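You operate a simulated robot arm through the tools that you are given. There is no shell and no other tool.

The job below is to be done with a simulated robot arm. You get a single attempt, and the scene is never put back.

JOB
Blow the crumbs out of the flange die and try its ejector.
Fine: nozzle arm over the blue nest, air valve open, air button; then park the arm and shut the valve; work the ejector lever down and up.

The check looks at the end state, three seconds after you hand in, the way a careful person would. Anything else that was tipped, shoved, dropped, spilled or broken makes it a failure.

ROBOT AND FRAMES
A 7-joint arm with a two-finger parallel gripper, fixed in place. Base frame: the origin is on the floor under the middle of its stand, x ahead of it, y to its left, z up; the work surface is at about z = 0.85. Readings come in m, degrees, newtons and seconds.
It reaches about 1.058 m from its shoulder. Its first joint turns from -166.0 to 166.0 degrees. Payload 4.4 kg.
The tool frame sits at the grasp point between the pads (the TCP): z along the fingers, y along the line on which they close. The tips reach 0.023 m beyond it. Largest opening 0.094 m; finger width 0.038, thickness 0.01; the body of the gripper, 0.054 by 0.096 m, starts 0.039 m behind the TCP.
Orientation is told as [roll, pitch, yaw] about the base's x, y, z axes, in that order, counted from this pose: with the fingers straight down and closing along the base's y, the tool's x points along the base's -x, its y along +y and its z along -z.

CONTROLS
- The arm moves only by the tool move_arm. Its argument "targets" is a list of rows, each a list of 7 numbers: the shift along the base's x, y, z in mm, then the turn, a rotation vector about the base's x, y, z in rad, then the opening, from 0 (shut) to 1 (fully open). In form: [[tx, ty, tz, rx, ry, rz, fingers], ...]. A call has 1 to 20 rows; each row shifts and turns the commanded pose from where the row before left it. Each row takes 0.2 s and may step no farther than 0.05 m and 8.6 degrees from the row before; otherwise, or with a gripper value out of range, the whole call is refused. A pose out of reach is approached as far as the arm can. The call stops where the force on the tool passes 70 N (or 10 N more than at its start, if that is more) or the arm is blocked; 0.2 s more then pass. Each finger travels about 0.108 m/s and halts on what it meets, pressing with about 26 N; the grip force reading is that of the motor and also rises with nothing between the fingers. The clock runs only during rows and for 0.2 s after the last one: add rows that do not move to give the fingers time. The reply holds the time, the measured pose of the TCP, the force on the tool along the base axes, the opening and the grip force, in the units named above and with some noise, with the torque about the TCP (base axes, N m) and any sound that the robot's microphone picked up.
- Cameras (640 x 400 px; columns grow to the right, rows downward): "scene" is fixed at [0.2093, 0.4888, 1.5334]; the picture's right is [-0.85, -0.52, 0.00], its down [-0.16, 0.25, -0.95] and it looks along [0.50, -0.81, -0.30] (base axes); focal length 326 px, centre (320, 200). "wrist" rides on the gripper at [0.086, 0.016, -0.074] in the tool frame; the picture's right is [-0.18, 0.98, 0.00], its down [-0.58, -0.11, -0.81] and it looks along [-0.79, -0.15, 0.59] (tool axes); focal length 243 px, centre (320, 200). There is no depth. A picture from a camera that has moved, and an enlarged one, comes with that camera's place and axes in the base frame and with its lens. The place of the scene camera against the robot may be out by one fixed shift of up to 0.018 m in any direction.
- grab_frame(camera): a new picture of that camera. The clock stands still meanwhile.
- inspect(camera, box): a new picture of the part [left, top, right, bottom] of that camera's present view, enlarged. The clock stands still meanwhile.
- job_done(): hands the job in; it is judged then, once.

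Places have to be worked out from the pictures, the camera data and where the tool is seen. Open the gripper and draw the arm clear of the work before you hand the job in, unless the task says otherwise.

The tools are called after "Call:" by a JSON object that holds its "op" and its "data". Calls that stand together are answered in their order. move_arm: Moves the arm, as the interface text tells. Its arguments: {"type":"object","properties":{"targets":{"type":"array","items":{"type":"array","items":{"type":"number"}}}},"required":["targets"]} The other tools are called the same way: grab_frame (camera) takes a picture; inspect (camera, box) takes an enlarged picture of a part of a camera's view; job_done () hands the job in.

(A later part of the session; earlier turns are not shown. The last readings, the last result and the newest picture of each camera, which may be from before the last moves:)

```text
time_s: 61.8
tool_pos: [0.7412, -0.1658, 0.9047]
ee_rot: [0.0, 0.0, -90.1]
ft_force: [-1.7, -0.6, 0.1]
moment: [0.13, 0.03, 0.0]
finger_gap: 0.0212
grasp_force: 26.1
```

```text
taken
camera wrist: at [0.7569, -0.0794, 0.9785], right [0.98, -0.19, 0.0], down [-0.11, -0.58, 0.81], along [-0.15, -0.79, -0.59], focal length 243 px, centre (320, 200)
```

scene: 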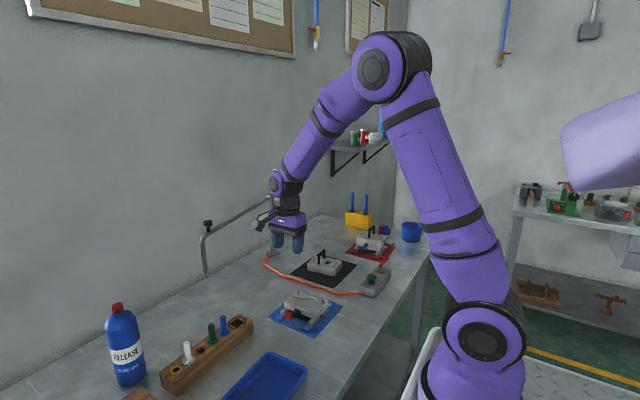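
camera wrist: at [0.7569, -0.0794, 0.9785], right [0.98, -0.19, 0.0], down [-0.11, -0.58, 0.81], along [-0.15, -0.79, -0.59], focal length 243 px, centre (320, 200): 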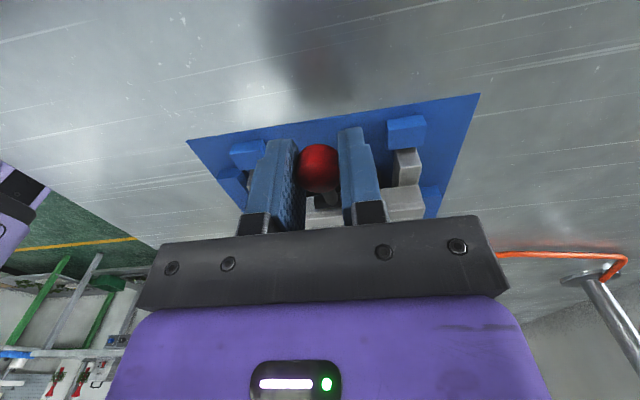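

Gripped at 21 mm. I'll push the lever down in 3 mm steps and watch the force.

Call:
{"op": "move_arm", "data": {"targets": [[0, 0, -3, 0, 0, 0, 0.1], [0, 0, -3, 0, 0, 0, 0.1], [0, 0, -3, 0, 0, 0, 0.1]]}}

Call:
{"op": "grab_frame", "data": {"camera": "wrist"}}

Call:
{"op": "inspect", "data": {"camera": "scene", "box": [250, 250, 350, 340]}}

```text
time_s: 62.6
tool_pos: [0.7409, -0.1644, 0.8949]
ee_rot: [0.0, 0.0, -90.1]
ft_force: [5.2, 3.7, 8.6]
moment: [-0.38, 0.0, 0.02]
finger_gap: 0.021
grasp_force: 25.9
```

```text
taken
camera wrist: at [0.756, -0.079, 0.97], right [0.98, -0.19, 0.0], down [-0.11, -0.58, 0.81], along [-0.15, -0.79, -0.59], focal length 243 px, centre (320, 200)
```

wrist: 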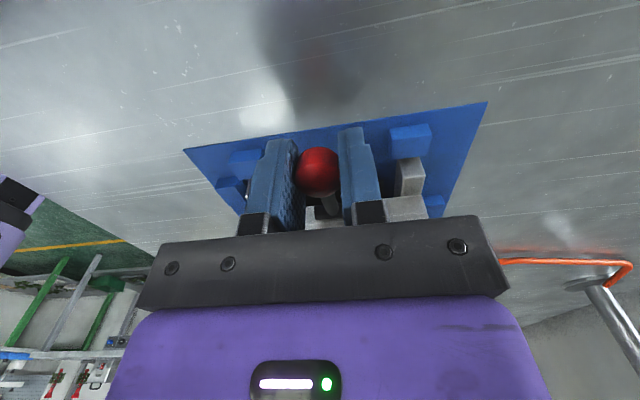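

```text
4.44 times, centred on (300, 295) of scene
camera zoom: at [0.2093, 0.4888, 1.5334], right [-0.85, -0.52, 0.0], down [-0.16, 0.25, -0.95], along [0.5, -0.81, -0.3], focal length 1447 px, centre (409, -222)
```

zoom: 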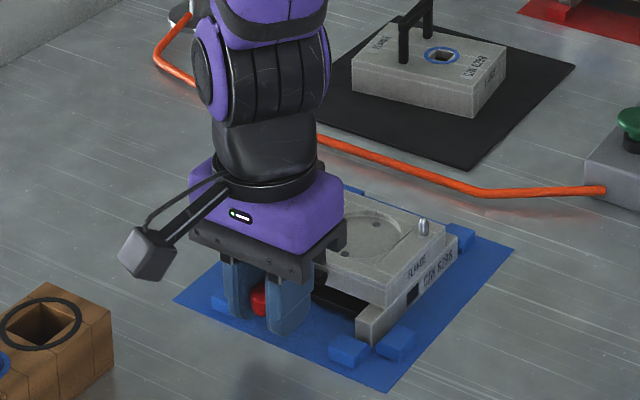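

The lever is moving with about 9 N, and ejector pins are starting to show in the pocket. I'll keep pushing down.

Call:
{"op": "move_arm", "data": {"targets": [[0, 0, -4, 0, 0, 0, 0.1], [0, 0, -4, 0, 0, 0, 0.1], [0, 0, -4, 0, 0, 0, 0.1]]}}

Call:
{"op": "inspect", "data": {"camera": "wrist", "box": [220, 80, 440, 220]}}

Call:
{"op": "inspect", "data": {"camera": "scene", "box": [260, 270, 360, 340]}}

```text
time_s: 63.4
tool_pos: [0.7379, -0.1645, 0.8847]
ee_rot: [0.0, 0.0, -90.0]
ft_force: [6.5, 3.7, 10.4]
moment: [-0.52, 0.02, 0.0]
finger_gap: 0.0207
grasp_force: 25.7
```

```text
2.86 times, centred on (330, 150) of wrist
camera zoom: at [0.7553, -0.0793, 0.9584], right [0.98, -0.19, 0.0], down [-0.11, -0.58, 0.81], along [-0.15, -0.79, -0.59], focal length 693 px, centre (291, 343)
```

zoom: 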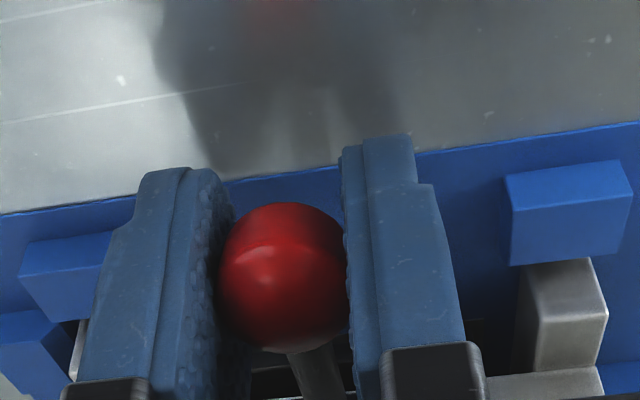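

```text
5.71 times, centred on (310, 305) of scene
camera zoom: at [0.2093, 0.4888, 1.5334], right [-0.85, -0.52, 0.0], down [-0.16, 0.25, -0.95], along [0.5, -0.81, -0.3], focal length 1861 px, centre (377, -400)
```

zoom: 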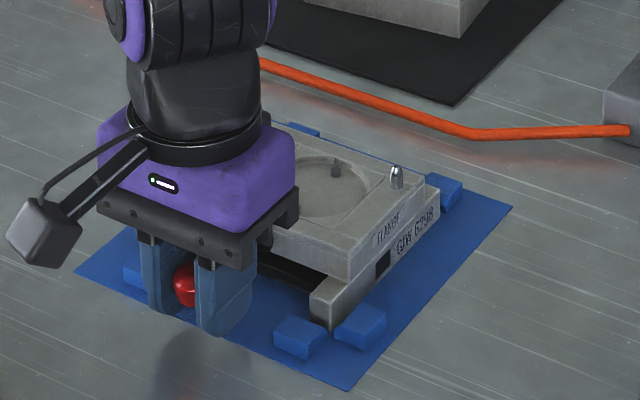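

The knob is going down and the pins are rising in the pocket. I'll continue a few more millimetres, keeping the fingertips just above the mat.

Call:
{"op": "move_arm", "data": {"targets": [[0, 0, -3, 0, 0, 0, 0.1], [0, 0, -3, 0, 0, 0, 0.1]]}}

Call:
{"op": "inspect", "data": {"camera": "wrist", "box": [220, 80, 440, 220]}}

Call:
{"op": "inspect", "data": {"camera": "scene", "box": [260, 270, 360, 340]}}

```text
time_s: 64.0
tool_pos: [0.7399, -0.1651, 0.8792]
ee_rot: [0.1, 0.0, -90.2]
ft_force: [7.7, 0.1, 11.9]
moment: [-0.53, 0.0, -0.02]
finger_gap: 0.021
grasp_force: 26.0
```

```text
2.86 times, centred on (330, 150) of wrist
camera zoom: at [0.7553, -0.0796, 0.9529], right [0.98, -0.19, 0.0], down [-0.11, -0.58, 0.81], along [-0.15, -0.79, -0.59], focal length 693 px, centre (291, 343)
```

zoom: 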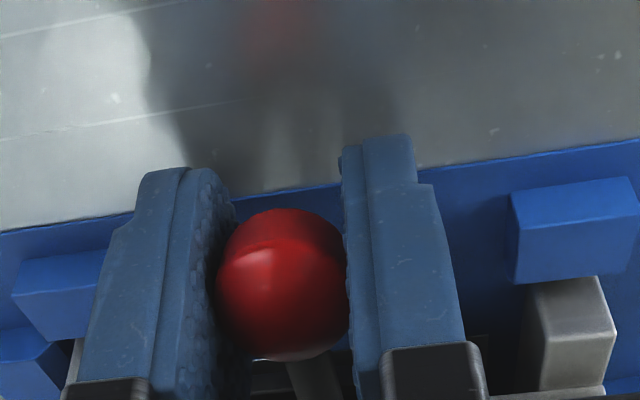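

```text
5.71 times, centred on (310, 305) of scene
camera zoom: at [0.2093, 0.4888, 1.5334], right [-0.85, -0.52, 0.0], down [-0.16, 0.25, -0.95], along [0.5, -0.81, -0.3], focal length 1861 px, centre (377, -400)
```

zoom: 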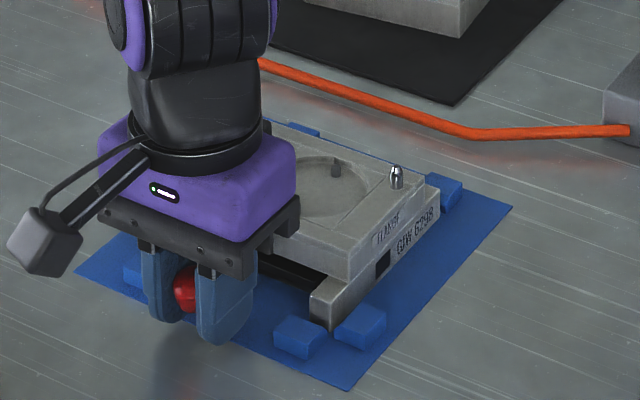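

Force is only 12 N and still no stop, but the fingertips are near the mat. I'll open just slightly here to see whether the lever springs back or stays.

Call:
{"op": "move_arm", "data": {"targets": [[0, 0, 0, 0, 0, 0, 0.3], [0, 0, 0, 0, 0, 0, 0.3]]}}

Call:
{"op": "inspect", "data": {"camera": "wrist", "box": [220, 80, 440, 220]}}

Call:
{"op": "inspect", "data": {"camera": "scene", "box": [260, 270, 360, 340]}}

```text
time_s: 64.6
tool_pos: [0.7388, -0.1648, 0.878]
ee_rot: [-0.1, 0.0, -90.1]
ft_force: [1.0, 0.0, -0.2]
moment: [-0.02, 0.02, 0.01]
finger_gap: 0.0281
grasp_force: 0.1
```

```text
2.86 times, centred on (330, 150) of wrist
camera zoom: at [0.7549, -0.0793, 0.9526], right [0.98, -0.19, 0.0], down [-0.11, -0.58, 0.81], along [-0.15, -0.79, -0.59], focal length 693 px, centre (291, 343)
```

zoom: 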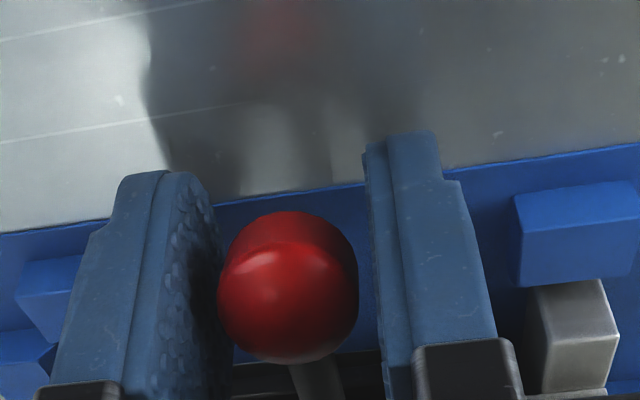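

```text
5.71 times, centred on (310, 305) of scene
camera zoom: at [0.2093, 0.4888, 1.5334], right [-0.85, -0.52, 0.0], down [-0.16, 0.25, -0.95], along [0.5, -0.81, -0.3], focal length 1861 px, centre (377, -400)
```

zoom: 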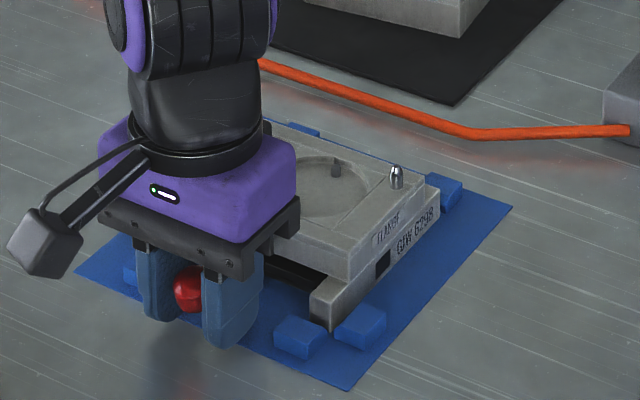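

The lever stays put where I left it (friction-held, no spring). I'll lift the fingers off, close them, and push on top of the knob to reach the bottom stop.

Call:
{"op": "move_arm", "data": {"targets": [[0, 0, 20, 0, 0, 0, 0.3], [0, 0, 25, 0, 0, 0, 0.3], [0, 0, 25, 0, 0, 0, 0.3], [0, 0, 0, 0, 0, 0, 0.3]]}}

Call:
{"op": "inspect", "data": {"camera": "wrist", "box": [220, 40, 440, 220]}}

Call:
{"op": "inspect", "data": {"camera": "scene", "box": [260, 270, 360, 340]}}

```text
time_s: 65.6
tool_pos: [0.7397, -0.1655, 0.95]
ee_rot: [0.0, -0.1, -90.1]
ft_force: [0.2, -0.4, -0.1]
moment: [0.0, -0.01, 0.03]
finger_gap: 0.0282
grasp_force: 0.2
```

```text
2.22 times, centred on (330, 130) of wrist
camera zoom: at [0.7556, -0.0803, 1.0235], right [0.98, -0.19, 0.0], down [-0.11, -0.58, 0.81], along [-0.15, -0.79, -0.59], focal length 539 px, centre (298, 356)
```

zoom: 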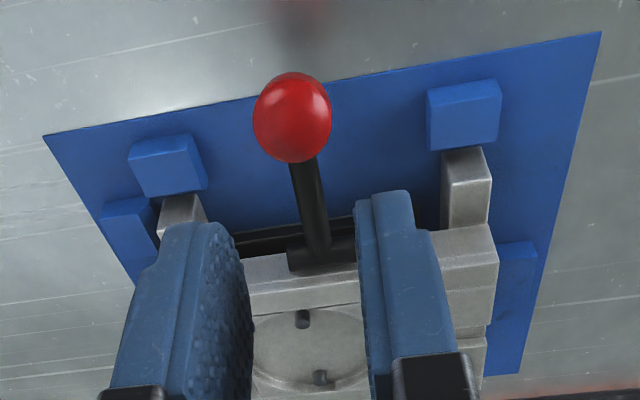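

```text
5.71 times, centred on (310, 305) of scene
camera zoom: at [0.2093, 0.4888, 1.5334], right [-0.85, -0.52, 0.0], down [-0.16, 0.25, -0.95], along [0.5, -0.81, -0.3], focal length 1861 px, centre (377, -400)
```

zoom: 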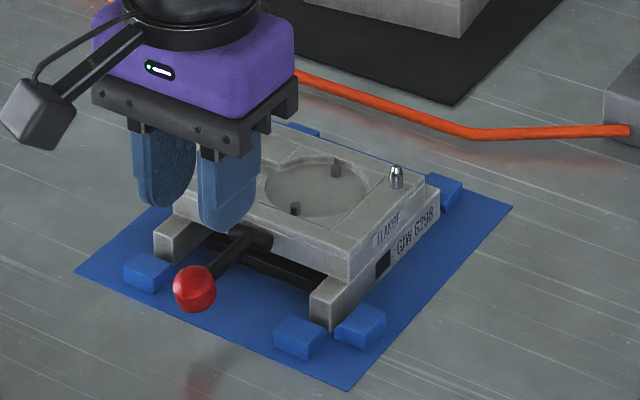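

The lever is down about 18 mm and both ejector pins stand up in the pocket. I'll close the fingers and press on the knob's top to find the end of travel.

Call:
{"op": "move_arm", "data": {"targets": [[-1, 2, 0, 0, 0, 0, 0], [0, 0, 0, 0, 0, 0, 0], [0, 0, -20, 0, 0, 0, 0], [0, 0, -15, 0, 0, 0, 0], [0, 0, -4, 0, 0, 0, 0], [0, 0, -3, 0, 0, 0, 0]]}}

Call:
{"op": "inspect", "data": {"camera": "wrist", "box": [220, 40, 440, 220]}}

```text
time_s: 67.0
tool_pos: [0.7375, -0.1623, 0.9064]
ee_rot: [0.0, 0.0, -90.1]
ft_force: [-1.9, 0.4, 5.0]
moment: [0.02, -0.01, 0.0]
finger_gap: 0.0001
grasp_force: 26.3
```

```text
2.22 times, centred on (330, 130) of wrist
camera zoom: at [0.7541, -0.0773, 0.9806], right [0.98, -0.19, 0.0], down [-0.11, -0.58, 0.81], along [-0.15, -0.79, -0.59], focal length 539 px, centre (298, 356)
```

zoom: 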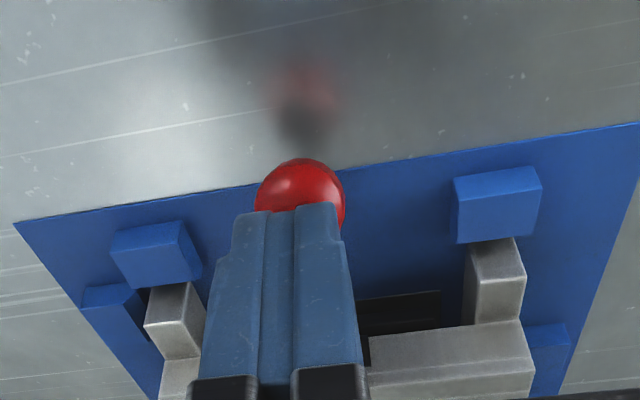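

The fingertips are on the knob with 5 N at tip height ≈ 0.883. I'll push on in 2 mm steps, watching for a firm stop.

Call:
{"op": "move_arm", "data": {"targets": [[0, 0, -2, 0, 0, 0, 0], [0, 0, -2, 0, 0, 0, 0], [0, 0, -2, 0, 0, 0, 0]]}}

```text
time_s: 67.8
tool_pos: [0.7388, -0.1622, 0.9016]
ee_rot: [0.1, 0.0, -90.1]
ft_force: [-0.3, 10.4, 25.4]
moment: [-0.08, -0.02, 0.01]
finger_gap: 0.0001
grasp_force: 25.7
```

Force has risen to 25 N. Two more small steps will show whether this is the stop.

Call:
{"op": "move_arm", "data": {"targets": [[0, 0, -2, 0, 0, 0, 0], [0, 0, -1, 0, 0, 0, 0]]}}

Call:
{"op": "inspect", "data": {"camera": "scene", "box": [260, 270, 360, 340]}}

```text
time_s: 68.4
tool_pos: [0.7377, -0.1646, 0.8982]
ee_rot: [0.1, -0.1, -90.1]
ft_force: [2.4, 7.5, 29.2]
moment: [-0.36, -0.04, 0.09]
finger_gap: 0.0
grasp_force: 26.0
```

```text
5.71 times, centred on (310, 305) of scene
camera zoom: at [0.2093, 0.4888, 1.5334], right [-0.85, -0.52, 0.0], down [-0.16, 0.25, -0.95], along [0.5, -0.81, -0.3], focal length 1861 px, centre (377, -400)
```

zoom: 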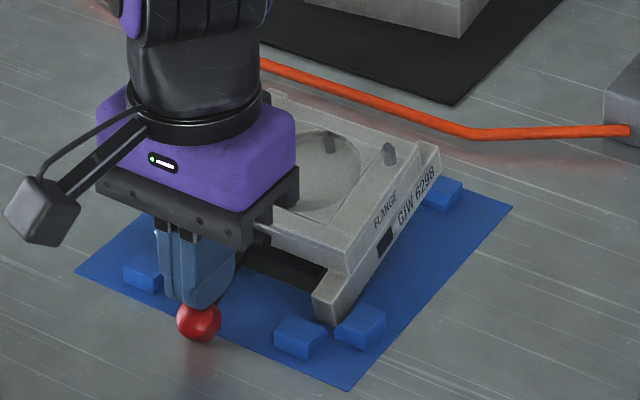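

The lever is at its stop, and the die itself has begun to tip up at the back. I'll ease straight back up right away so it settles into its locators.

Call:
{"op": "move_arm", "data": {"targets": [[0, 0, 1, 0, 0, 0, 0], [0, 0, 1, 0, 0, 0, 0], [0, 0, 1, 0, 0, 0, 0], [0, 0, 1, 0, 0, 0, 0], [0, 0, 1, 0, 0, 0, 0], [0, 0, 1, 0, 0, 0, 0], [0, 0, 1, 0, 0, 0, 0], [0, 0, 1, 0, 0, 0, 0]]}}

Call:
{"op": "inspect", "data": {"camera": "scene", "box": [260, 270, 360, 340]}}

```text
time_s: 70.2
tool_pos: [0.7396, -0.164, 0.9059]
ee_rot: [-0.1, -0.1, -90.2]
ft_force: [-0.7, -3.1, 7.8]
moment: [-0.09, 0.01, 0.0]
finger_gap: 0.0
grasp_force: 25.8
```

```text
5.71 times, centred on (310, 305) of scene
camera zoom: at [0.2093, 0.4888, 1.5334], right [-0.85, -0.52, 0.0], down [-0.16, 0.25, -0.95], along [0.5, -0.81, -0.3], focal length 1861 px, centre (377, -400)
```

zoom: 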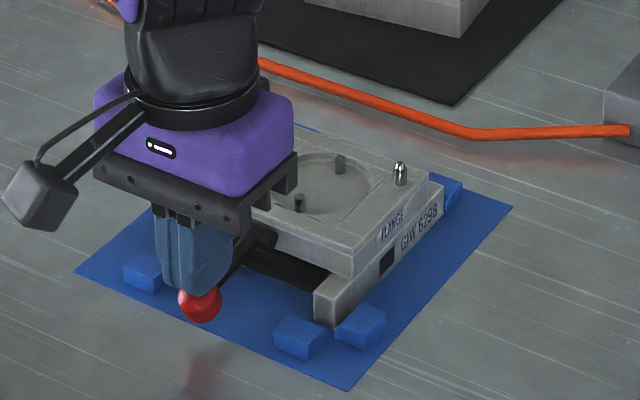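

It's settling back; still 8 N on the knob. I'll lift clear completely and check the die's seating.

Call:
{"op": "move_arm", "data": {"targets": [[0, 0, 1, 0, 0, 0, 0], [0, 0, 1, 0, 0, 0, 0], [0, 0, 1, 0, 0, 0, 0], [0, 0, 2, 0, 0, 0, 0], [0, 0, 3, 0, 0, 0, 0], [0, 0, 10, 0, 0, 0, 0], [0, 0, 30, 0, 0, 0, 0], [0, 0, 40, 0, 0, 0, 0], [0, 0, 40, 0, 0, 0, 0]]}}

Call:
{"op": "inspect", "data": {"camera": "scene", "box": [260, 270, 360, 340]}}

Call:
{"op": "grab_frame", "data": {"camera": "wrist"}}

Call:
{"op": "inspect", "data": {"camera": "wrist", "box": [230, 0, 430, 140]}}

```text
time_s: 72.2
tool_pos: [0.7386, -0.1607, 1.0347]
ee_rot: [-0.1, 0.0, -90.1]
ft_force: [1.6, 0.8, -1.9]
moment: [-0.03, 0.04, -0.02]
finger_gap: 0.0
grasp_force: 25.8
```

```text
5.71 times, centred on (310, 305) of scene
camera zoom: at [0.2093, 0.4888, 1.5334], right [-0.85, -0.52, 0.0], down [-0.16, 0.25, -0.95], along [0.5, -0.81, -0.3], focal length 1861 px, centre (377, -400)
```

zoom: 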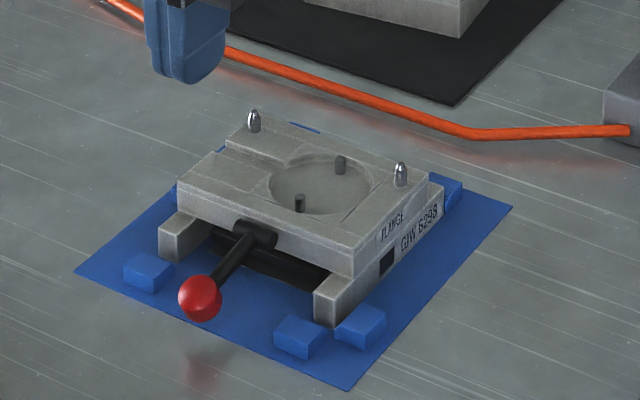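

```text
taken
camera wrist: at [0.7546, -0.0756, 1.1084], right [0.98, -0.19, 0.0], down [-0.11, -0.58, 0.81], along [-0.15, -0.79, -0.59], focal length 243 px, centre (320, 200)
```

wrist: 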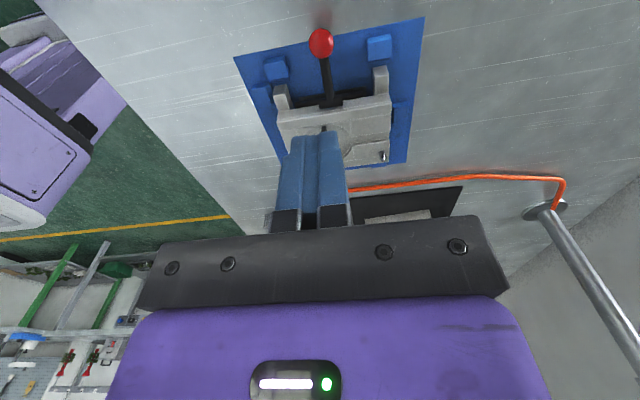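

```text
2.86 times, centred on (330, 70) of wrist
camera zoom: at [0.7546, -0.0756, 1.1084], right [0.98, -0.19, 0.0], down [-0.11, -0.58, 0.81], along [-0.15, -0.79, -0.59], focal length 693 px, centre (291, 571)
```

zoom: 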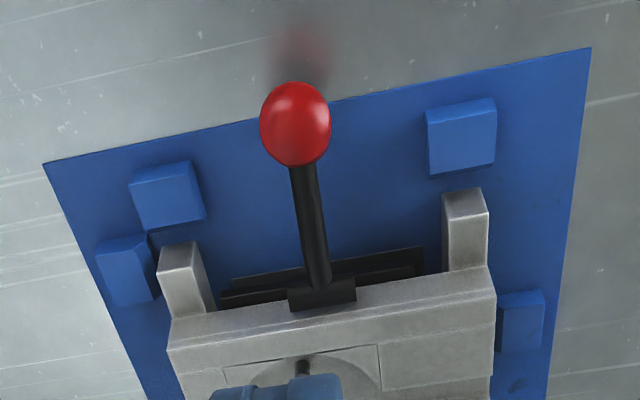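

The die has come back down but seems shifted 2–4 mm away from the front blocks. I'll return to the earlier viewing pose to compare its seating against the earlier picture.

Call:
{"op": "move_arm", "data": {"targets": [[0, 0, 40, 0, 0, 0, 0], [-17, -10, 16.5, 0, 0, 0.1428, 0.3], [-17, -10, 16.5, 0, 0, 0.1428, 0.6], [-17, -10, 16.5, 0, 0, 0.1428, 0.6], [-17, -10, 16.5, 0, 0, 0.1428, 0.6], [-17, -10, 16.5, 0, 0, 0.1428, 0.6], [-17, -10, 16.5, 0, 0, 0.1428, 0.6], [-17, -10, 16.5, 0, 0, 0.1428, 0.6], [-17, -10, 16.5, 0, 0, 0.1428, 0.6], [-17, -10, 16.5, 0, 0, 0.1428, 0.6], [-17, -10, 16.5, 0, 0, 0.1428, 0.6], [-18.6, -9, 16.5, 0, 0, 0.1428, 1], [0, 0, 0, 0, 0, 0, 1]]}}

Call:
{"op": "grab_frame", "data": {"camera": "wrist"}}

Call:
{"op": "inspect", "data": {"camera": "wrist", "box": [260, 50, 420, 200]}}

```text
time_s: 75.0
tool_pos: [0.5498, -0.2729, 1.255]
ee_rot: [0.0, 0.0, -0.1]
ft_force: [0.3, 0.4, -0.3]
moment: [0.0, 0.03, -0.03]
finger_gap: 0.0941
grasp_force: 0.0
```

```text
taken
camera wrist: at [0.4634, -0.2567, 1.3294], right [0.19, 0.98, 0.0], down [0.58, -0.11, 0.81], along [0.79, -0.15, -0.59], focal length 243 px, centre (320, 200)
```

wrist: 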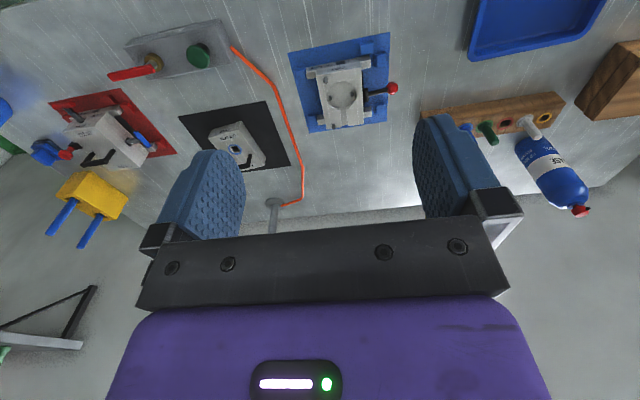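

```text
2.67 times, centred on (340, 125) of wrist
camera zoom: at [0.4634, -0.2567, 1.3294], right [0.19, 0.98, 0.0], down [0.58, -0.11, 0.81], along [0.79, -0.15, -0.59], focal length 647 px, centre (267, 400)
```

zoom: 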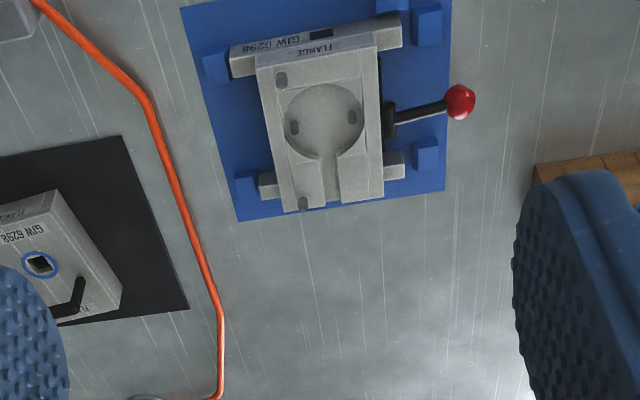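

The die appears to have slid about 5 mm toward -y, and its back feet may be resting on the back locating blocks. I'll zoom in on those feet.

Call:
{"op": "inspect", "data": {"camera": "wrist", "box": [285, 55, 345, 135]}}

Call:
{"op": "inspect", "data": {"camera": "wrist", "box": [330, 50, 400, 135]}}

Call:
{"op": "inspect", "data": {"camera": "scene", "box": [310, 285, 350, 315]}}

Call:
{"op": "inspect", "data": {"camera": "scene", "box": [260, 280, 330, 340]}}

```text
5.00 times, centred on (315, 95) of wrist
camera zoom: at [0.4634, -0.2567, 1.3294], right [0.19, 0.98, 0.0], down [0.58, -0.11, 0.81], along [0.79, -0.15, -0.59], focal length 1213 px, centre (345, 725)
```

zoom: 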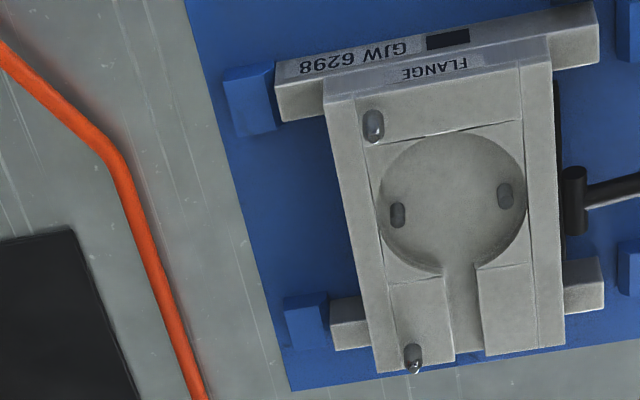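

```text
4.71 times, centred on (365, 92) of wrist
camera zoom: at [0.4634, -0.2567, 1.3294], right [0.19, 0.98, 0.0], down [0.58, -0.11, 0.81], along [0.79, -0.15, -0.59], focal length 1142 px, centre (108, 706)
```

zoom: 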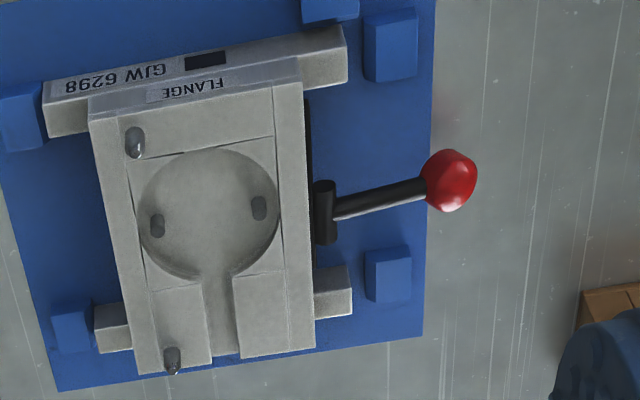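

```text
13.33 times, centred on (330, 300) of scene
camera zoom: at [0.2093, 0.4888, 1.5334], right [-0.85, -0.52, 0.0], down [-0.16, 0.25, -0.95], along [0.5, -0.81, -0.3], focal length 4342 px, centre (187, -1133)
```

zoom: 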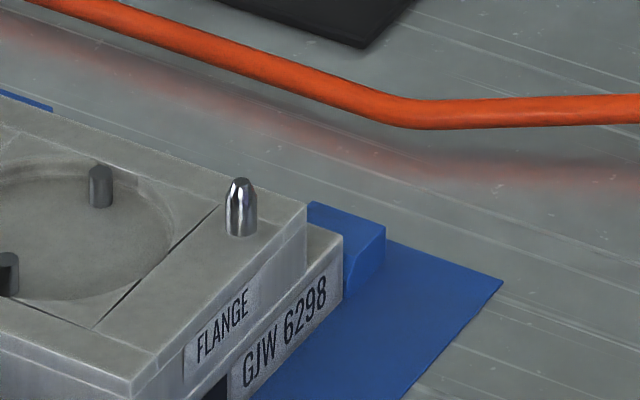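

```text
6.67 times, centred on (295, 310) of scene
camera zoom: at [0.2093, 0.4888, 1.5334], right [-0.85, -0.52, 0.0], down [-0.16, 0.25, -0.95], along [0.5, -0.81, -0.3], focal length 2171 px, centre (487, -533)
```

zoom: 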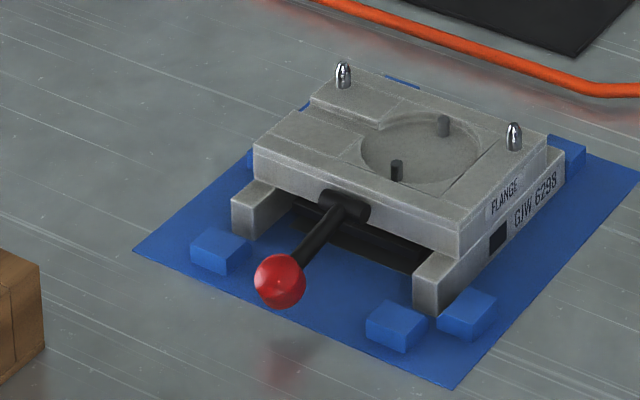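

On closer look the die sits flat; it has slid about 4–5 mm toward -y, within the slack of its locators. The torque readings show most of the earlier pushing force was pad friction on the knob, so the lever itself moves easily. I'll go back to the knob, gently draw the die back to its original position, then raise the lever with the gripper tilting along with it.

Call:
{"op": "move_arm", "data": {"targets": [[17.2, 9.8, -16.5, 0, 0, -0.1428, 0.6], [17.2, 9.8, -16.5, 0, 0, -0.1428, 0.6], [17.2, 9.8, -16.5, 0, 0, -0.1428, 0.6], [17.2, 9.8, -16.5, 0, 0, -0.1428, 0.6], [17.2, 9.8, -16.5, 0, 0, -0.1428, 0.6], [17.2, 9.8, -16.5, 0, 0, -0.1428, 0.45], [17.2, 9.8, -16.5, 0, 0, -0.1428, 0.45], [17.2, 9.8, -16.5, 0, 0, -0.1428, 0.45], [17.2, 9.8, -16.5, 0, 0, -0.1428, 0.45], [17.2, 9.8, -16.5, 0, 0, -0.1428, 0.45], [17.2, 9.8, -16.5, 0, 0, -0.1428, 0.45], [0, 0, -40, 0, 0, 0, 0.45], [0, 0, -40, 0, 0, 0, 0.45]]}}

Call:
{"op": "grab_frame", "data": {"camera": "wrist"}}

Call:
{"op": "inspect", "data": {"camera": "wrist", "box": [220, 20, 440, 180]}}

```text
time_s: 77.8
tool_pos: [0.7404, -0.1633, 0.9944]
ee_rot: [0.0, 0.1, -90.1]
ft_force: [-0.8, 1.3, 1.0]
moment: [0.01, -0.02, 0.01]
finger_gap: 0.0424
grasp_force: 0.0
```

```text
taken
camera wrist: at [0.7563, -0.0776, 1.0674], right [0.98, -0.19, 0.0], down [-0.11, -0.58, 0.81], along [-0.15, -0.79, -0.59], focal length 243 px, centre (320, 200)
```

wrist: 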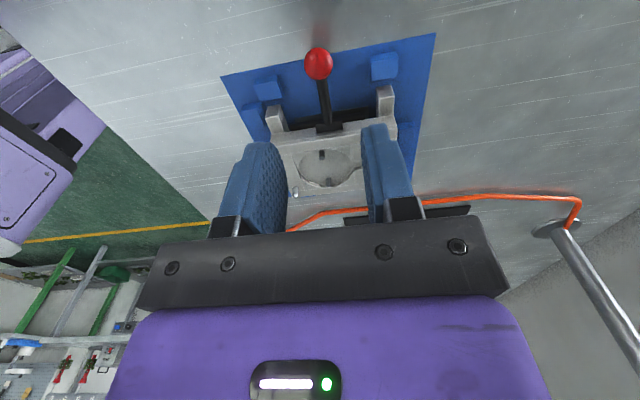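

```text
2.50 times, centred on (330, 100) of wrist
camera zoom: at [0.7563, -0.0776, 1.0674], right [0.98, -0.19, 0.0], down [-0.11, -0.58, 0.81], along [-0.15, -0.79, -0.59], focal length 606 px, centre (295, 450)
```

zoom: 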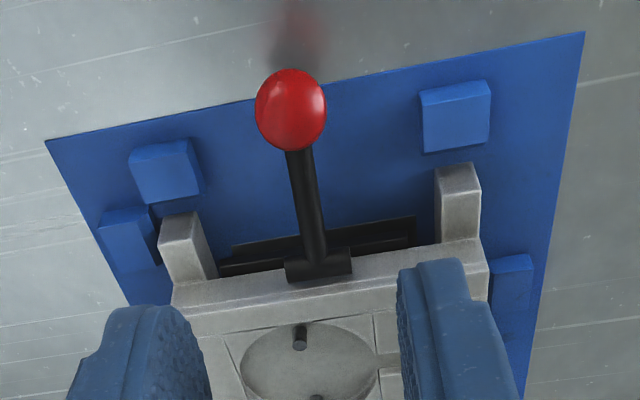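

The knob is just below and slightly to -y of the TCP. I'll narrow the opening to 32 mm for clearance from the locating blocks and lower to z ≈ 0.881.

Call:
{"op": "move_arm", "data": {"targets": [[-1, -2, -40, 0, 0, 0, 0.34], [0, 0, -40, 0, 0, 0, 0.34], [0, 0, -20, 0, 0, 0, 0.34], [0, 0, -13, 0, 0, 0, 0.34]]}}

Call:
{"op": "inspect", "data": {"camera": "wrist", "box": [220, 80, 440, 220]}}

Call:
{"op": "inspect", "data": {"camera": "scene", "box": [260, 270, 360, 340]}}

```text
time_s: 78.8
tool_pos: [0.7384, -0.1658, 0.8805]
ee_rot: [0.0, 0.0, -90.0]
ft_force: [-0.1, -0.1, -0.3]
moment: [0.0, 0.05, 0.0]
finger_gap: 0.032
grasp_force: 0.1
```

```text
2.86 times, centred on (330, 150) of wrist
camera zoom: at [0.7539, -0.0801, 0.9537], right [0.98, -0.19, 0.0], down [-0.11, -0.58, 0.81], along [-0.15, -0.79, -0.59], focal length 693 px, centre (291, 343)
```

zoom: 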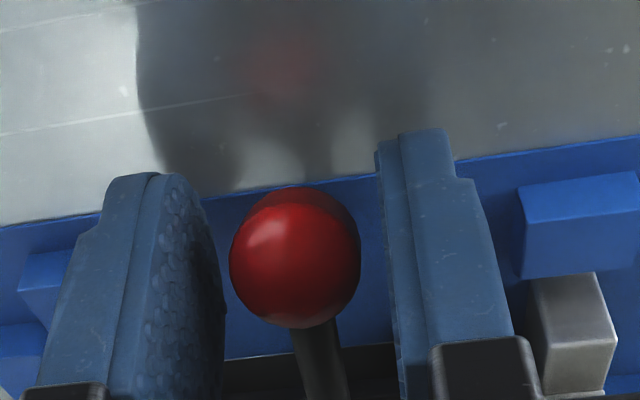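

```text
5.71 times, centred on (310, 305) of scene
camera zoom: at [0.2093, 0.4888, 1.5334], right [-0.85, -0.52, 0.0], down [-0.16, 0.25, -0.95], along [0.5, -0.81, -0.3], focal length 1861 px, centre (377, -400)
```

zoom: 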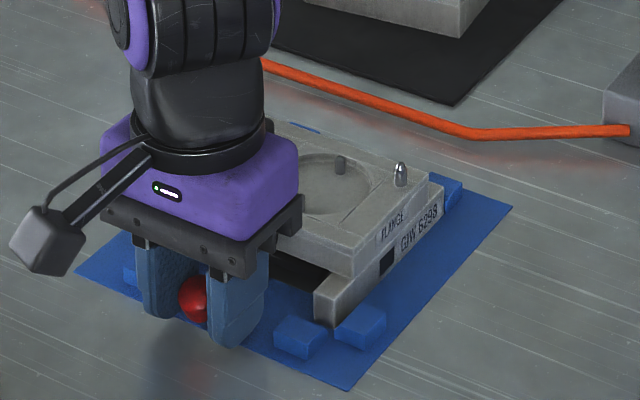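

The knob is centred between the pads, about 8 mm below the TCP. I'll grip it and draw the die gently +y by 4 mm.

Call:
{"op": "move_arm", "data": {"targets": [[0, 0, 0, 0, 0, 0, 0.1], [0, 0, 0, 0, 0, 0, 0.1], [0, 1, 0, 0, 0, 0, 0.1], [0, 1, 0, 0, 0, 0, 0.1], [0, 1, 0, 0, 0, 0, 0.1], [0, 1, 0, 0, 0, 0, 0.1]]}}

Call:
{"op": "inspect", "data": {"camera": "scene", "box": [260, 270, 360, 340]}}

Call:
{"op": "inspect", "data": {"camera": "wrist", "box": [220, 80, 440, 220]}}

```text
time_s: 80.2
tool_pos: [0.7382, -0.1621, 0.8801]
ee_rot: [0.0, 0.0, -90.2]
ft_force: [0.1, -1.4, 0.3]
moment: [0.33, 0.02, 0.03]
finger_gap: 0.0211
grasp_force: 25.9
```

```text
5.71 times, centred on (310, 305) of scene
camera zoom: at [0.2093, 0.4888, 1.5334], right [-0.85, -0.52, 0.0], down [-0.16, 0.25, -0.95], along [0.5, -0.81, -0.3], focal length 1861 px, centre (377, -400)
```

zoom: 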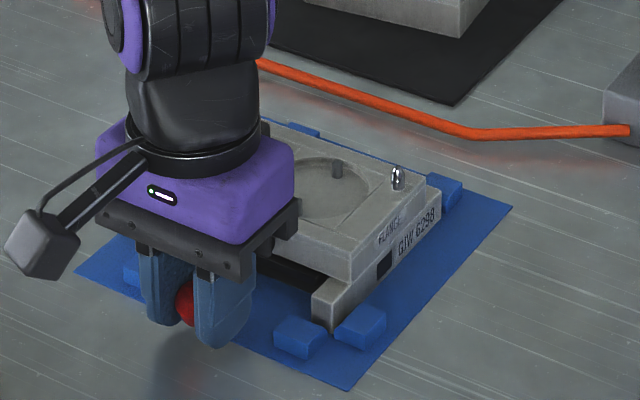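

```text
2.86 times, centred on (330, 150) of wrist
camera zoom: at [0.754, -0.0763, 0.954], right [0.98, -0.19, 0.0], down [-0.11, -0.58, 0.81], along [-0.15, -0.79, -0.59], focal length 693 px, centre (291, 343)
```

zoom: 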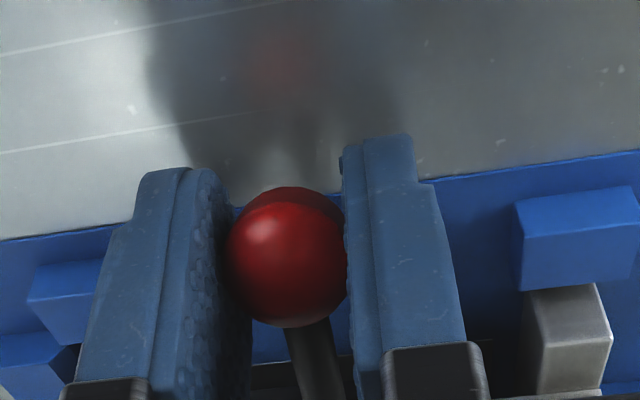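

The die is back to within about a millimetre of its original place. I'll nudge 0.7 mm more, then begin raising the lever along its arc, tilting the gripper with it so the pads don't drag.

Call:
{"op": "move_arm", "data": {"targets": [[0, 0.7, 0, 0, 0, 0, 0.1], [0, 0.2, 2.2, 0.0454, 0, 0, 0.1], [0, 0.1, 2.2, 0.0454, 0, 0, 0.1], [0, 0, 2.2, 0.0454, 0, 0, 0.1]]}}

Call:
{"op": "inspect", "data": {"camera": "scene", "box": [260, 270, 360, 340]}}

Call:
{"op": "inspect", "data": {"camera": "wrist", "box": [220, 80, 440, 220]}}

```text
time_s: 81.2
tool_pos: [0.7389, -0.1613, 0.8884]
ee_rot: [0.0, 7.9, -90.1]
ft_force: [0.0, 0.3, -0.9]
moment: [0.18, 0.01, -0.06]
finger_gap: 0.0208
grasp_force: 25.7
```

```text
5.71 times, centred on (310, 305) of scene
camera zoom: at [0.2093, 0.4888, 1.5334], right [-0.85, -0.52, 0.0], down [-0.16, 0.25, -0.95], along [0.5, -0.81, -0.3], focal length 1861 px, centre (377, -400)
```

zoom: 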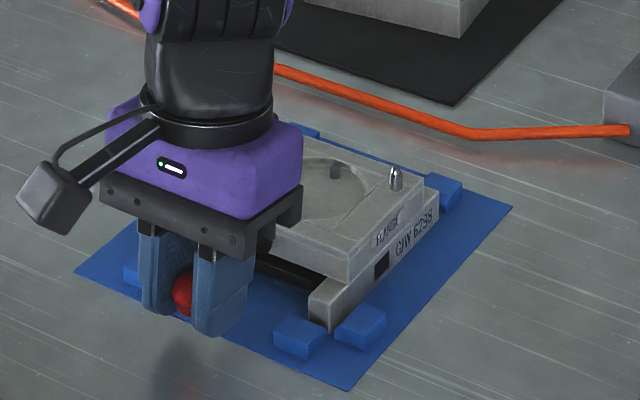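

```text
2.86 times, centred on (330, 150) of wrist
camera zoom: at [0.7547, -0.086, 0.9724], right [0.98, -0.18, -0.03], down [-0.11, -0.69, 0.72], along [-0.15, -0.7, -0.69], focal length 693 px, centre (291, 343)
```

zoom: 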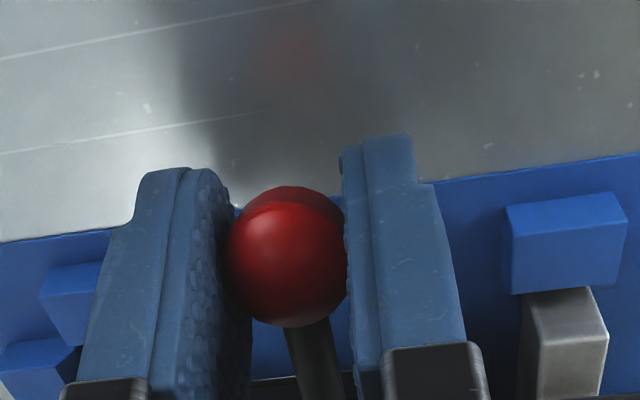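

Forces are near zero and the die sits flat in its original place, with the lever following. I'll continue raising.

Call:
{"op": "move_arm", "data": {"targets": [[0, -0.1, 2.2, 0.0454, 0, 0, 0.1], [0, -0.2, 2.2, 0.0454, 0, 0, 0.1], [0, -0.3, 2.2, 0.0454, 0, 0, 0.1], [0, -0.4, 2.2, 0.0454, 0, 0, 0.1]]}}

Call:
{"op": "inspect", "data": {"camera": "scene", "box": [260, 270, 360, 340]}}

Call:
{"op": "inspect", "data": {"camera": "wrist", "box": [220, 80, 440, 220]}}

```text
time_s: 82.2
tool_pos: [0.7379, -0.1625, 0.8973]
ee_rot: [-0.1, 18.2, -90.2]
ft_force: [-0.3, -0.6, 0.6]
moment: [0.18, 0.01, 0.03]
finger_gap: 0.021
grasp_force: 25.8
```

```text
5.71 times, centred on (310, 305) of scene
camera zoom: at [0.2093, 0.4888, 1.5334], right [-0.85, -0.52, 0.0], down [-0.16, 0.25, -0.95], along [0.5, -0.81, -0.3], focal length 1861 px, centre (377, -400)
```

zoom: 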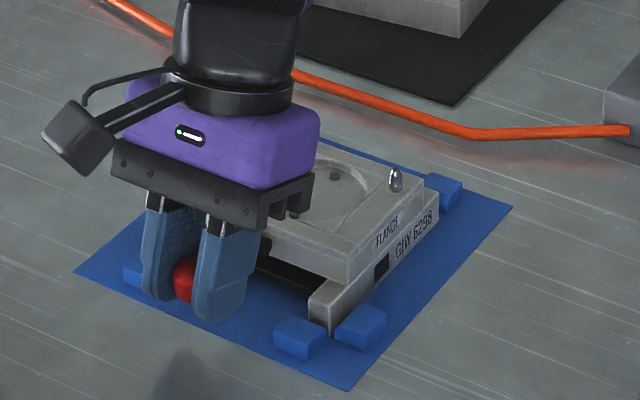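

```text
2.86 times, centred on (330, 150) of wrist
camera zoom: at [0.754, -0.1034, 0.9935], right [0.98, -0.18, -0.06], down [-0.11, -0.8, 0.58], along [-0.15, -0.57, -0.81], focal length 693 px, centre (291, 343)
```

zoom: 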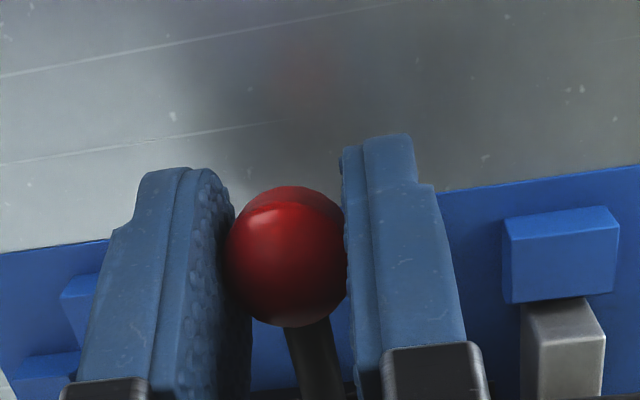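

The pins are retracting into the pocket. Three more rows should bring the knob to its original height of about 0.895.

Call:
{"op": "move_arm", "data": {"targets": [[0, -0.5, 2.1, 0.0454, 0, 0, 0.1], [0, -0.6, 2.1, 0.0454, 0, 0, 0.1]]}}

Call:
{"op": "inspect", "data": {"camera": "scene", "box": [260, 270, 360, 340]}}

```text
time_s: 82.8
tool_pos: [0.7391, -0.164, 0.9005]
ee_rot: [0.0, 23.4, -90.1]
ft_force: [-0.3, -0.9, 0.5]
moment: [0.19, 0.02, -0.03]
finger_gap: 0.0211
grasp_force: 25.9
```

```text
5.71 times, centred on (310, 305) of scene
camera zoom: at [0.2093, 0.4888, 1.5334], right [-0.85, -0.52, 0.0], down [-0.16, 0.25, -0.95], along [0.5, -0.81, -0.3], focal length 1861 px, centre (377, -400)
```

zoom: 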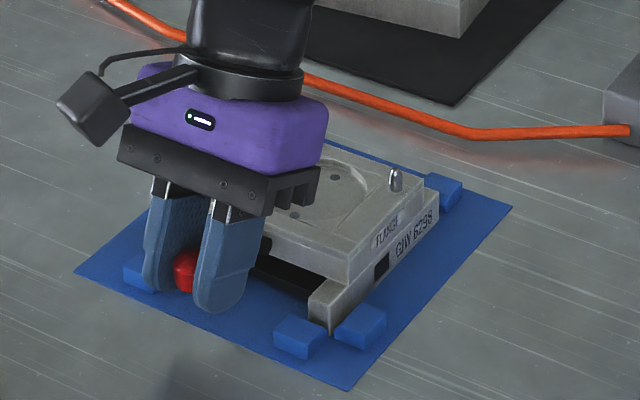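

The pins are nearly flush. I'll raise a little further in small steps until the pins vanish or the stop is felt.

Call:
{"op": "move_arm", "data": {"targets": [[0, -0.7, 2.0, 0.0454, 0, 0, 0.1], [0, -0.7, 1.5, 0.035, 0, 0, 0.1]]}}

Call:
{"op": "inspect", "data": {"camera": "scene", "box": [260, 270, 360, 340]}}

```text
time_s: 83.4
tool_pos: [0.7378, -0.1645, 0.9028]
ee_rot: [-0.2, 27.9, -90.0]
ft_force: [-0.5, -1.1, 0.3]
moment: [-0.22, 0.01, 0.02]
finger_gap: 0.021
grasp_force: 26.1
```

```text
5.71 times, centred on (310, 305) of scene
camera zoom: at [0.2093, 0.4888, 1.5334], right [-0.85, -0.52, 0.0], down [-0.16, 0.25, -0.95], along [0.5, -0.81, -0.3], focal length 1861 px, centre (377, -400)
```

zoom: 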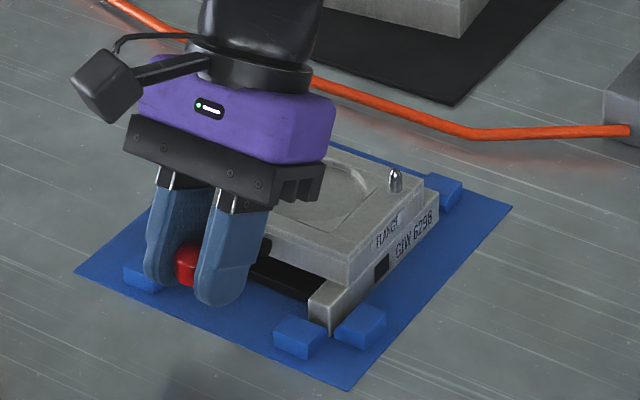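

The pins have vanished and the torque has changed sign, suggesting the top stop. I'll try one more small step to confirm, then release.

Call:
{"op": "move_arm", "data": {"targets": [[0, -0.3, 1.0, 0.02, 0, 0, 0.1]]}}

Call:
{"op": "inspect", "data": {"camera": "scene", "box": [260, 270, 360, 340]}}

Call:
{"op": "inspect", "data": {"camera": "wrist", "box": [220, 80, 440, 220]}}

```text
time_s: 83.8
tool_pos: [0.7376, -0.1651, 0.9046]
ee_rot: [0.0, 29.2, -90.1]
ft_force: [0.4, 0.2, 2.1]
moment: [-0.76, -0.02, 0.05]
finger_gap: 0.0211
grasp_force: 25.7
```

```text
5.71 times, centred on (310, 305) of scene
camera zoom: at [0.2093, 0.4888, 1.5334], right [-0.85, -0.52, 0.0], down [-0.16, 0.25, -0.95], along [0.5, -0.81, -0.3], focal length 1861 px, centre (377, -400)
```

zoom: 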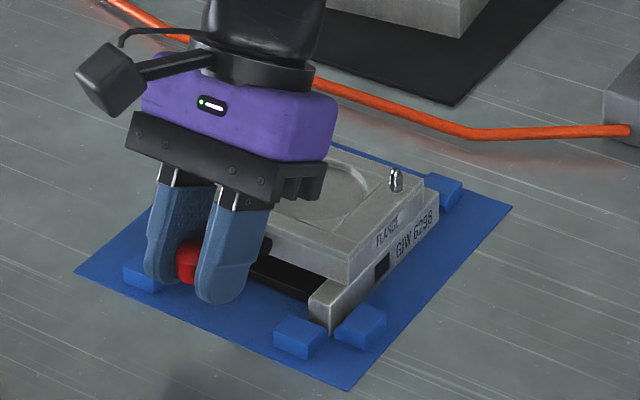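

```text
2.86 times, centred on (330, 150) of wrist
camera zoom: at [0.7537, -0.1266, 1.0114], right [0.98, -0.16, -0.09], down [-0.11, -0.9, 0.42], along [-0.15, -0.4, -0.9], focal length 693 px, centre (291, 343)
```

zoom: 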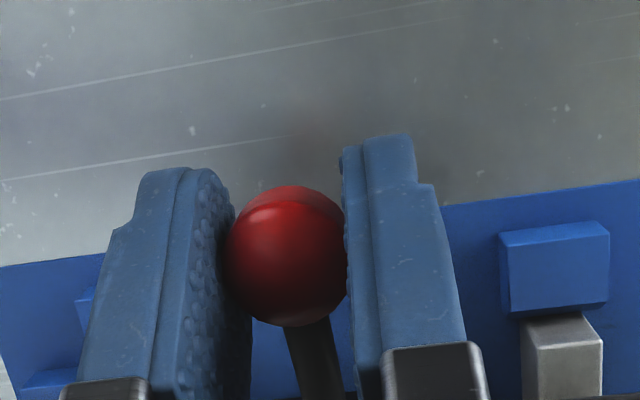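

The torque rise to 0.76 N·m confirms the lever is on its upper stop, and the die hasn't moved. I'll relax slightly, open, and lift straight up.

Call:
{"op": "move_arm", "data": {"targets": [[0, 0.3, -0.7, -0.02, 0, 0, 0.1], [0, 0, 0, 0, 0, 0, 0.36], [0, 0, 0, 0, 0, 0, 0.36], [0, 0, 0, 0, 0, 0, 0.36], [0, 0, 20, 0, 0, 0, 0.36], [0, 0, 30, 0, 0, 0, 0.36], [0, 0, 40, 0, 0, 0, 0.36]]}}

Call:
{"op": "inspect", "data": {"camera": "scene", "box": [260, 270, 360, 340]}}

Call:
{"op": "grab_frame", "data": {"camera": "wrist"}}

```text
time_s: 85.4
tool_pos: [0.7359, -0.1663, 0.9938]
ee_rot: [-0.3, 28.0, -90.2]
ft_force: [0.5, -0.2, -0.7]
moment: [0.01, 0.02, 0.03]
finger_gap: 0.0338
grasp_force: 0.2
```

```text
5.71 times, centred on (310, 305) of scene
camera zoom: at [0.2093, 0.4888, 1.5334], right [-0.85, -0.52, 0.0], down [-0.16, 0.25, -0.95], along [0.5, -0.81, -0.3], focal length 1861 px, centre (377, -400)
```

zoom: 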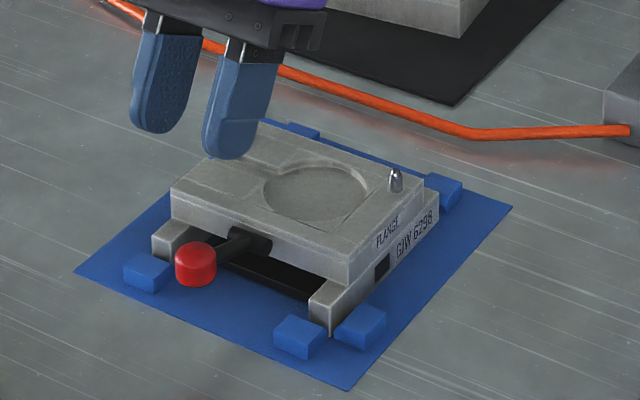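

```text
taken
camera wrist: at [0.7529, -0.1247, 1.1003], right [0.98, -0.16, -0.09], down [-0.11, -0.89, 0.44], along [-0.15, -0.42, -0.89], focal length 243 px, centre (320, 200)
```

wrist: 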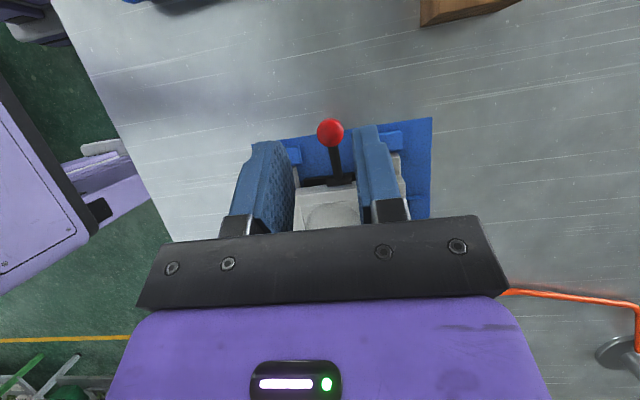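

The die is back in place, pins are down, but the knob sits about 2 mm lower than at the very start (I relaxed it a bit before releasing). I'll regrip and seat the lever fully on its upper stop, releasing without relaxing.

Call:
{"op": "move_arm", "data": {"targets": [[0, 0, -40, 0, 0, 0, 0.36], [0, 0, -30, 0, 0, 0, 0.36], [0, 0, -20, 0, 0, 0, 0.36], [0, 0, 0, 0, 0, 0, 0.1], [0, 0, 0, 0, 0, 0, 0.1], [0, 0, 0, 0, 0, 0, 0.1]]}}

Call:
{"op": "inspect", "data": {"camera": "scene", "box": [260, 270, 360, 340]}}

```text
time_s: 86.8
tool_pos: [0.7383, -0.1658, 0.9044]
ee_rot: [-0.1, 28.0, -90.2]
ft_force: [0.2, 0.5, -0.6]
moment: [0.19, 0.0, -0.03]
finger_gap: 0.021
grasp_force: 26.3
```

```text
5.71 times, centred on (310, 305) of scene
camera zoom: at [0.2093, 0.4888, 1.5334], right [-0.85, -0.52, 0.0], down [-0.16, 0.25, -0.95], along [0.5, -0.81, -0.3], focal length 1861 px, centre (377, -400)
```

zoom: 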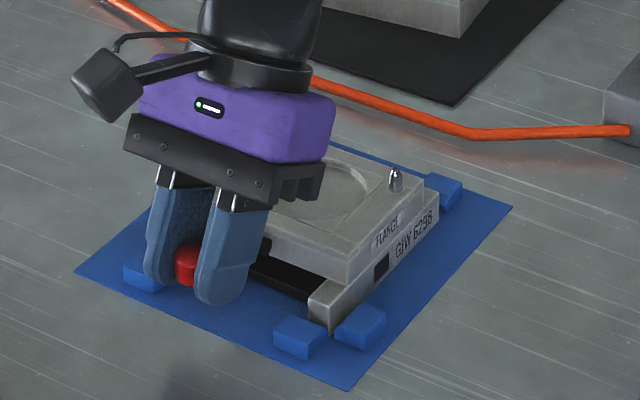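

Regripped. I'll raise in two small tilting steps and check the torque for the stop.

Call:
{"op": "move_arm", "data": {"targets": [[0, -0.3, 1.0, 0.02, 0, 0, 0.1], [0, -0.3, 1.0, 0.02, 0, 0, 0.1]]}}

Call:
{"op": "inspect", "data": {"camera": "scene", "box": [260, 270, 360, 340]}}

```text
time_s: 87.4
tool_pos: [0.7385, -0.1651, 0.9062]
ee_rot: [-0.1, 30.4, -90.2]
ft_force: [-1.0, 0.7, 2.4]
moment: [-0.74, 0.0, -0.01]
finger_gap: 0.0212
grasp_force: 25.9
```

```text
5.71 times, centred on (310, 305) of scene
camera zoom: at [0.2093, 0.4888, 1.5334], right [-0.85, -0.52, 0.0], down [-0.16, 0.25, -0.95], along [0.5, -0.81, -0.3], focal length 1861 px, centre (377, -400)
```

zoom: 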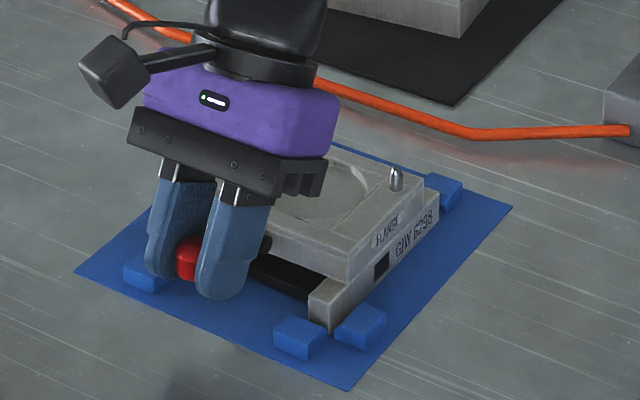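

It's hard against the upper stop now. I'll open in place without relaxing, then lift straight up.

Call:
{"op": "move_arm", "data": {"targets": [[0, 0, 0, 0, 0, 0, 0.36], [0, 0, 0, 0, 0, 0, 0.36], [0, 0, 0, 0, 0, 0, 0.36], [0, 0, 20, 0, 0, 0, 0.36], [0, 0, 30, 0, 0, 0, 0.36], [0, 0, 40, 0, 0, 0, 0.36]]}}

Call:
{"op": "inspect", "data": {"camera": "scene", "box": [260, 270, 360, 340]}}

```text
time_s: 88.8
tool_pos: [0.7388, -0.1644, 0.9976]
ee_rot: [-0.1, 30.4, -90.2]
ft_force: [0.3, 0.4, -0.3]
moment: [0.01, 0.01, -0.01]
finger_gap: 0.034
grasp_force: 0.1
```

```text
5.71 times, centred on (310, 305) of scene
camera zoom: at [0.2093, 0.4888, 1.5334], right [-0.85, -0.52, 0.0], down [-0.16, 0.25, -0.95], along [0.5, -0.81, -0.3], focal length 1861 px, centre (377, -400)
```

zoom: 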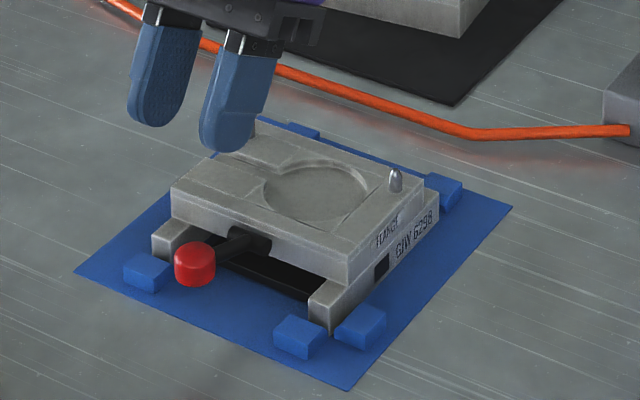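

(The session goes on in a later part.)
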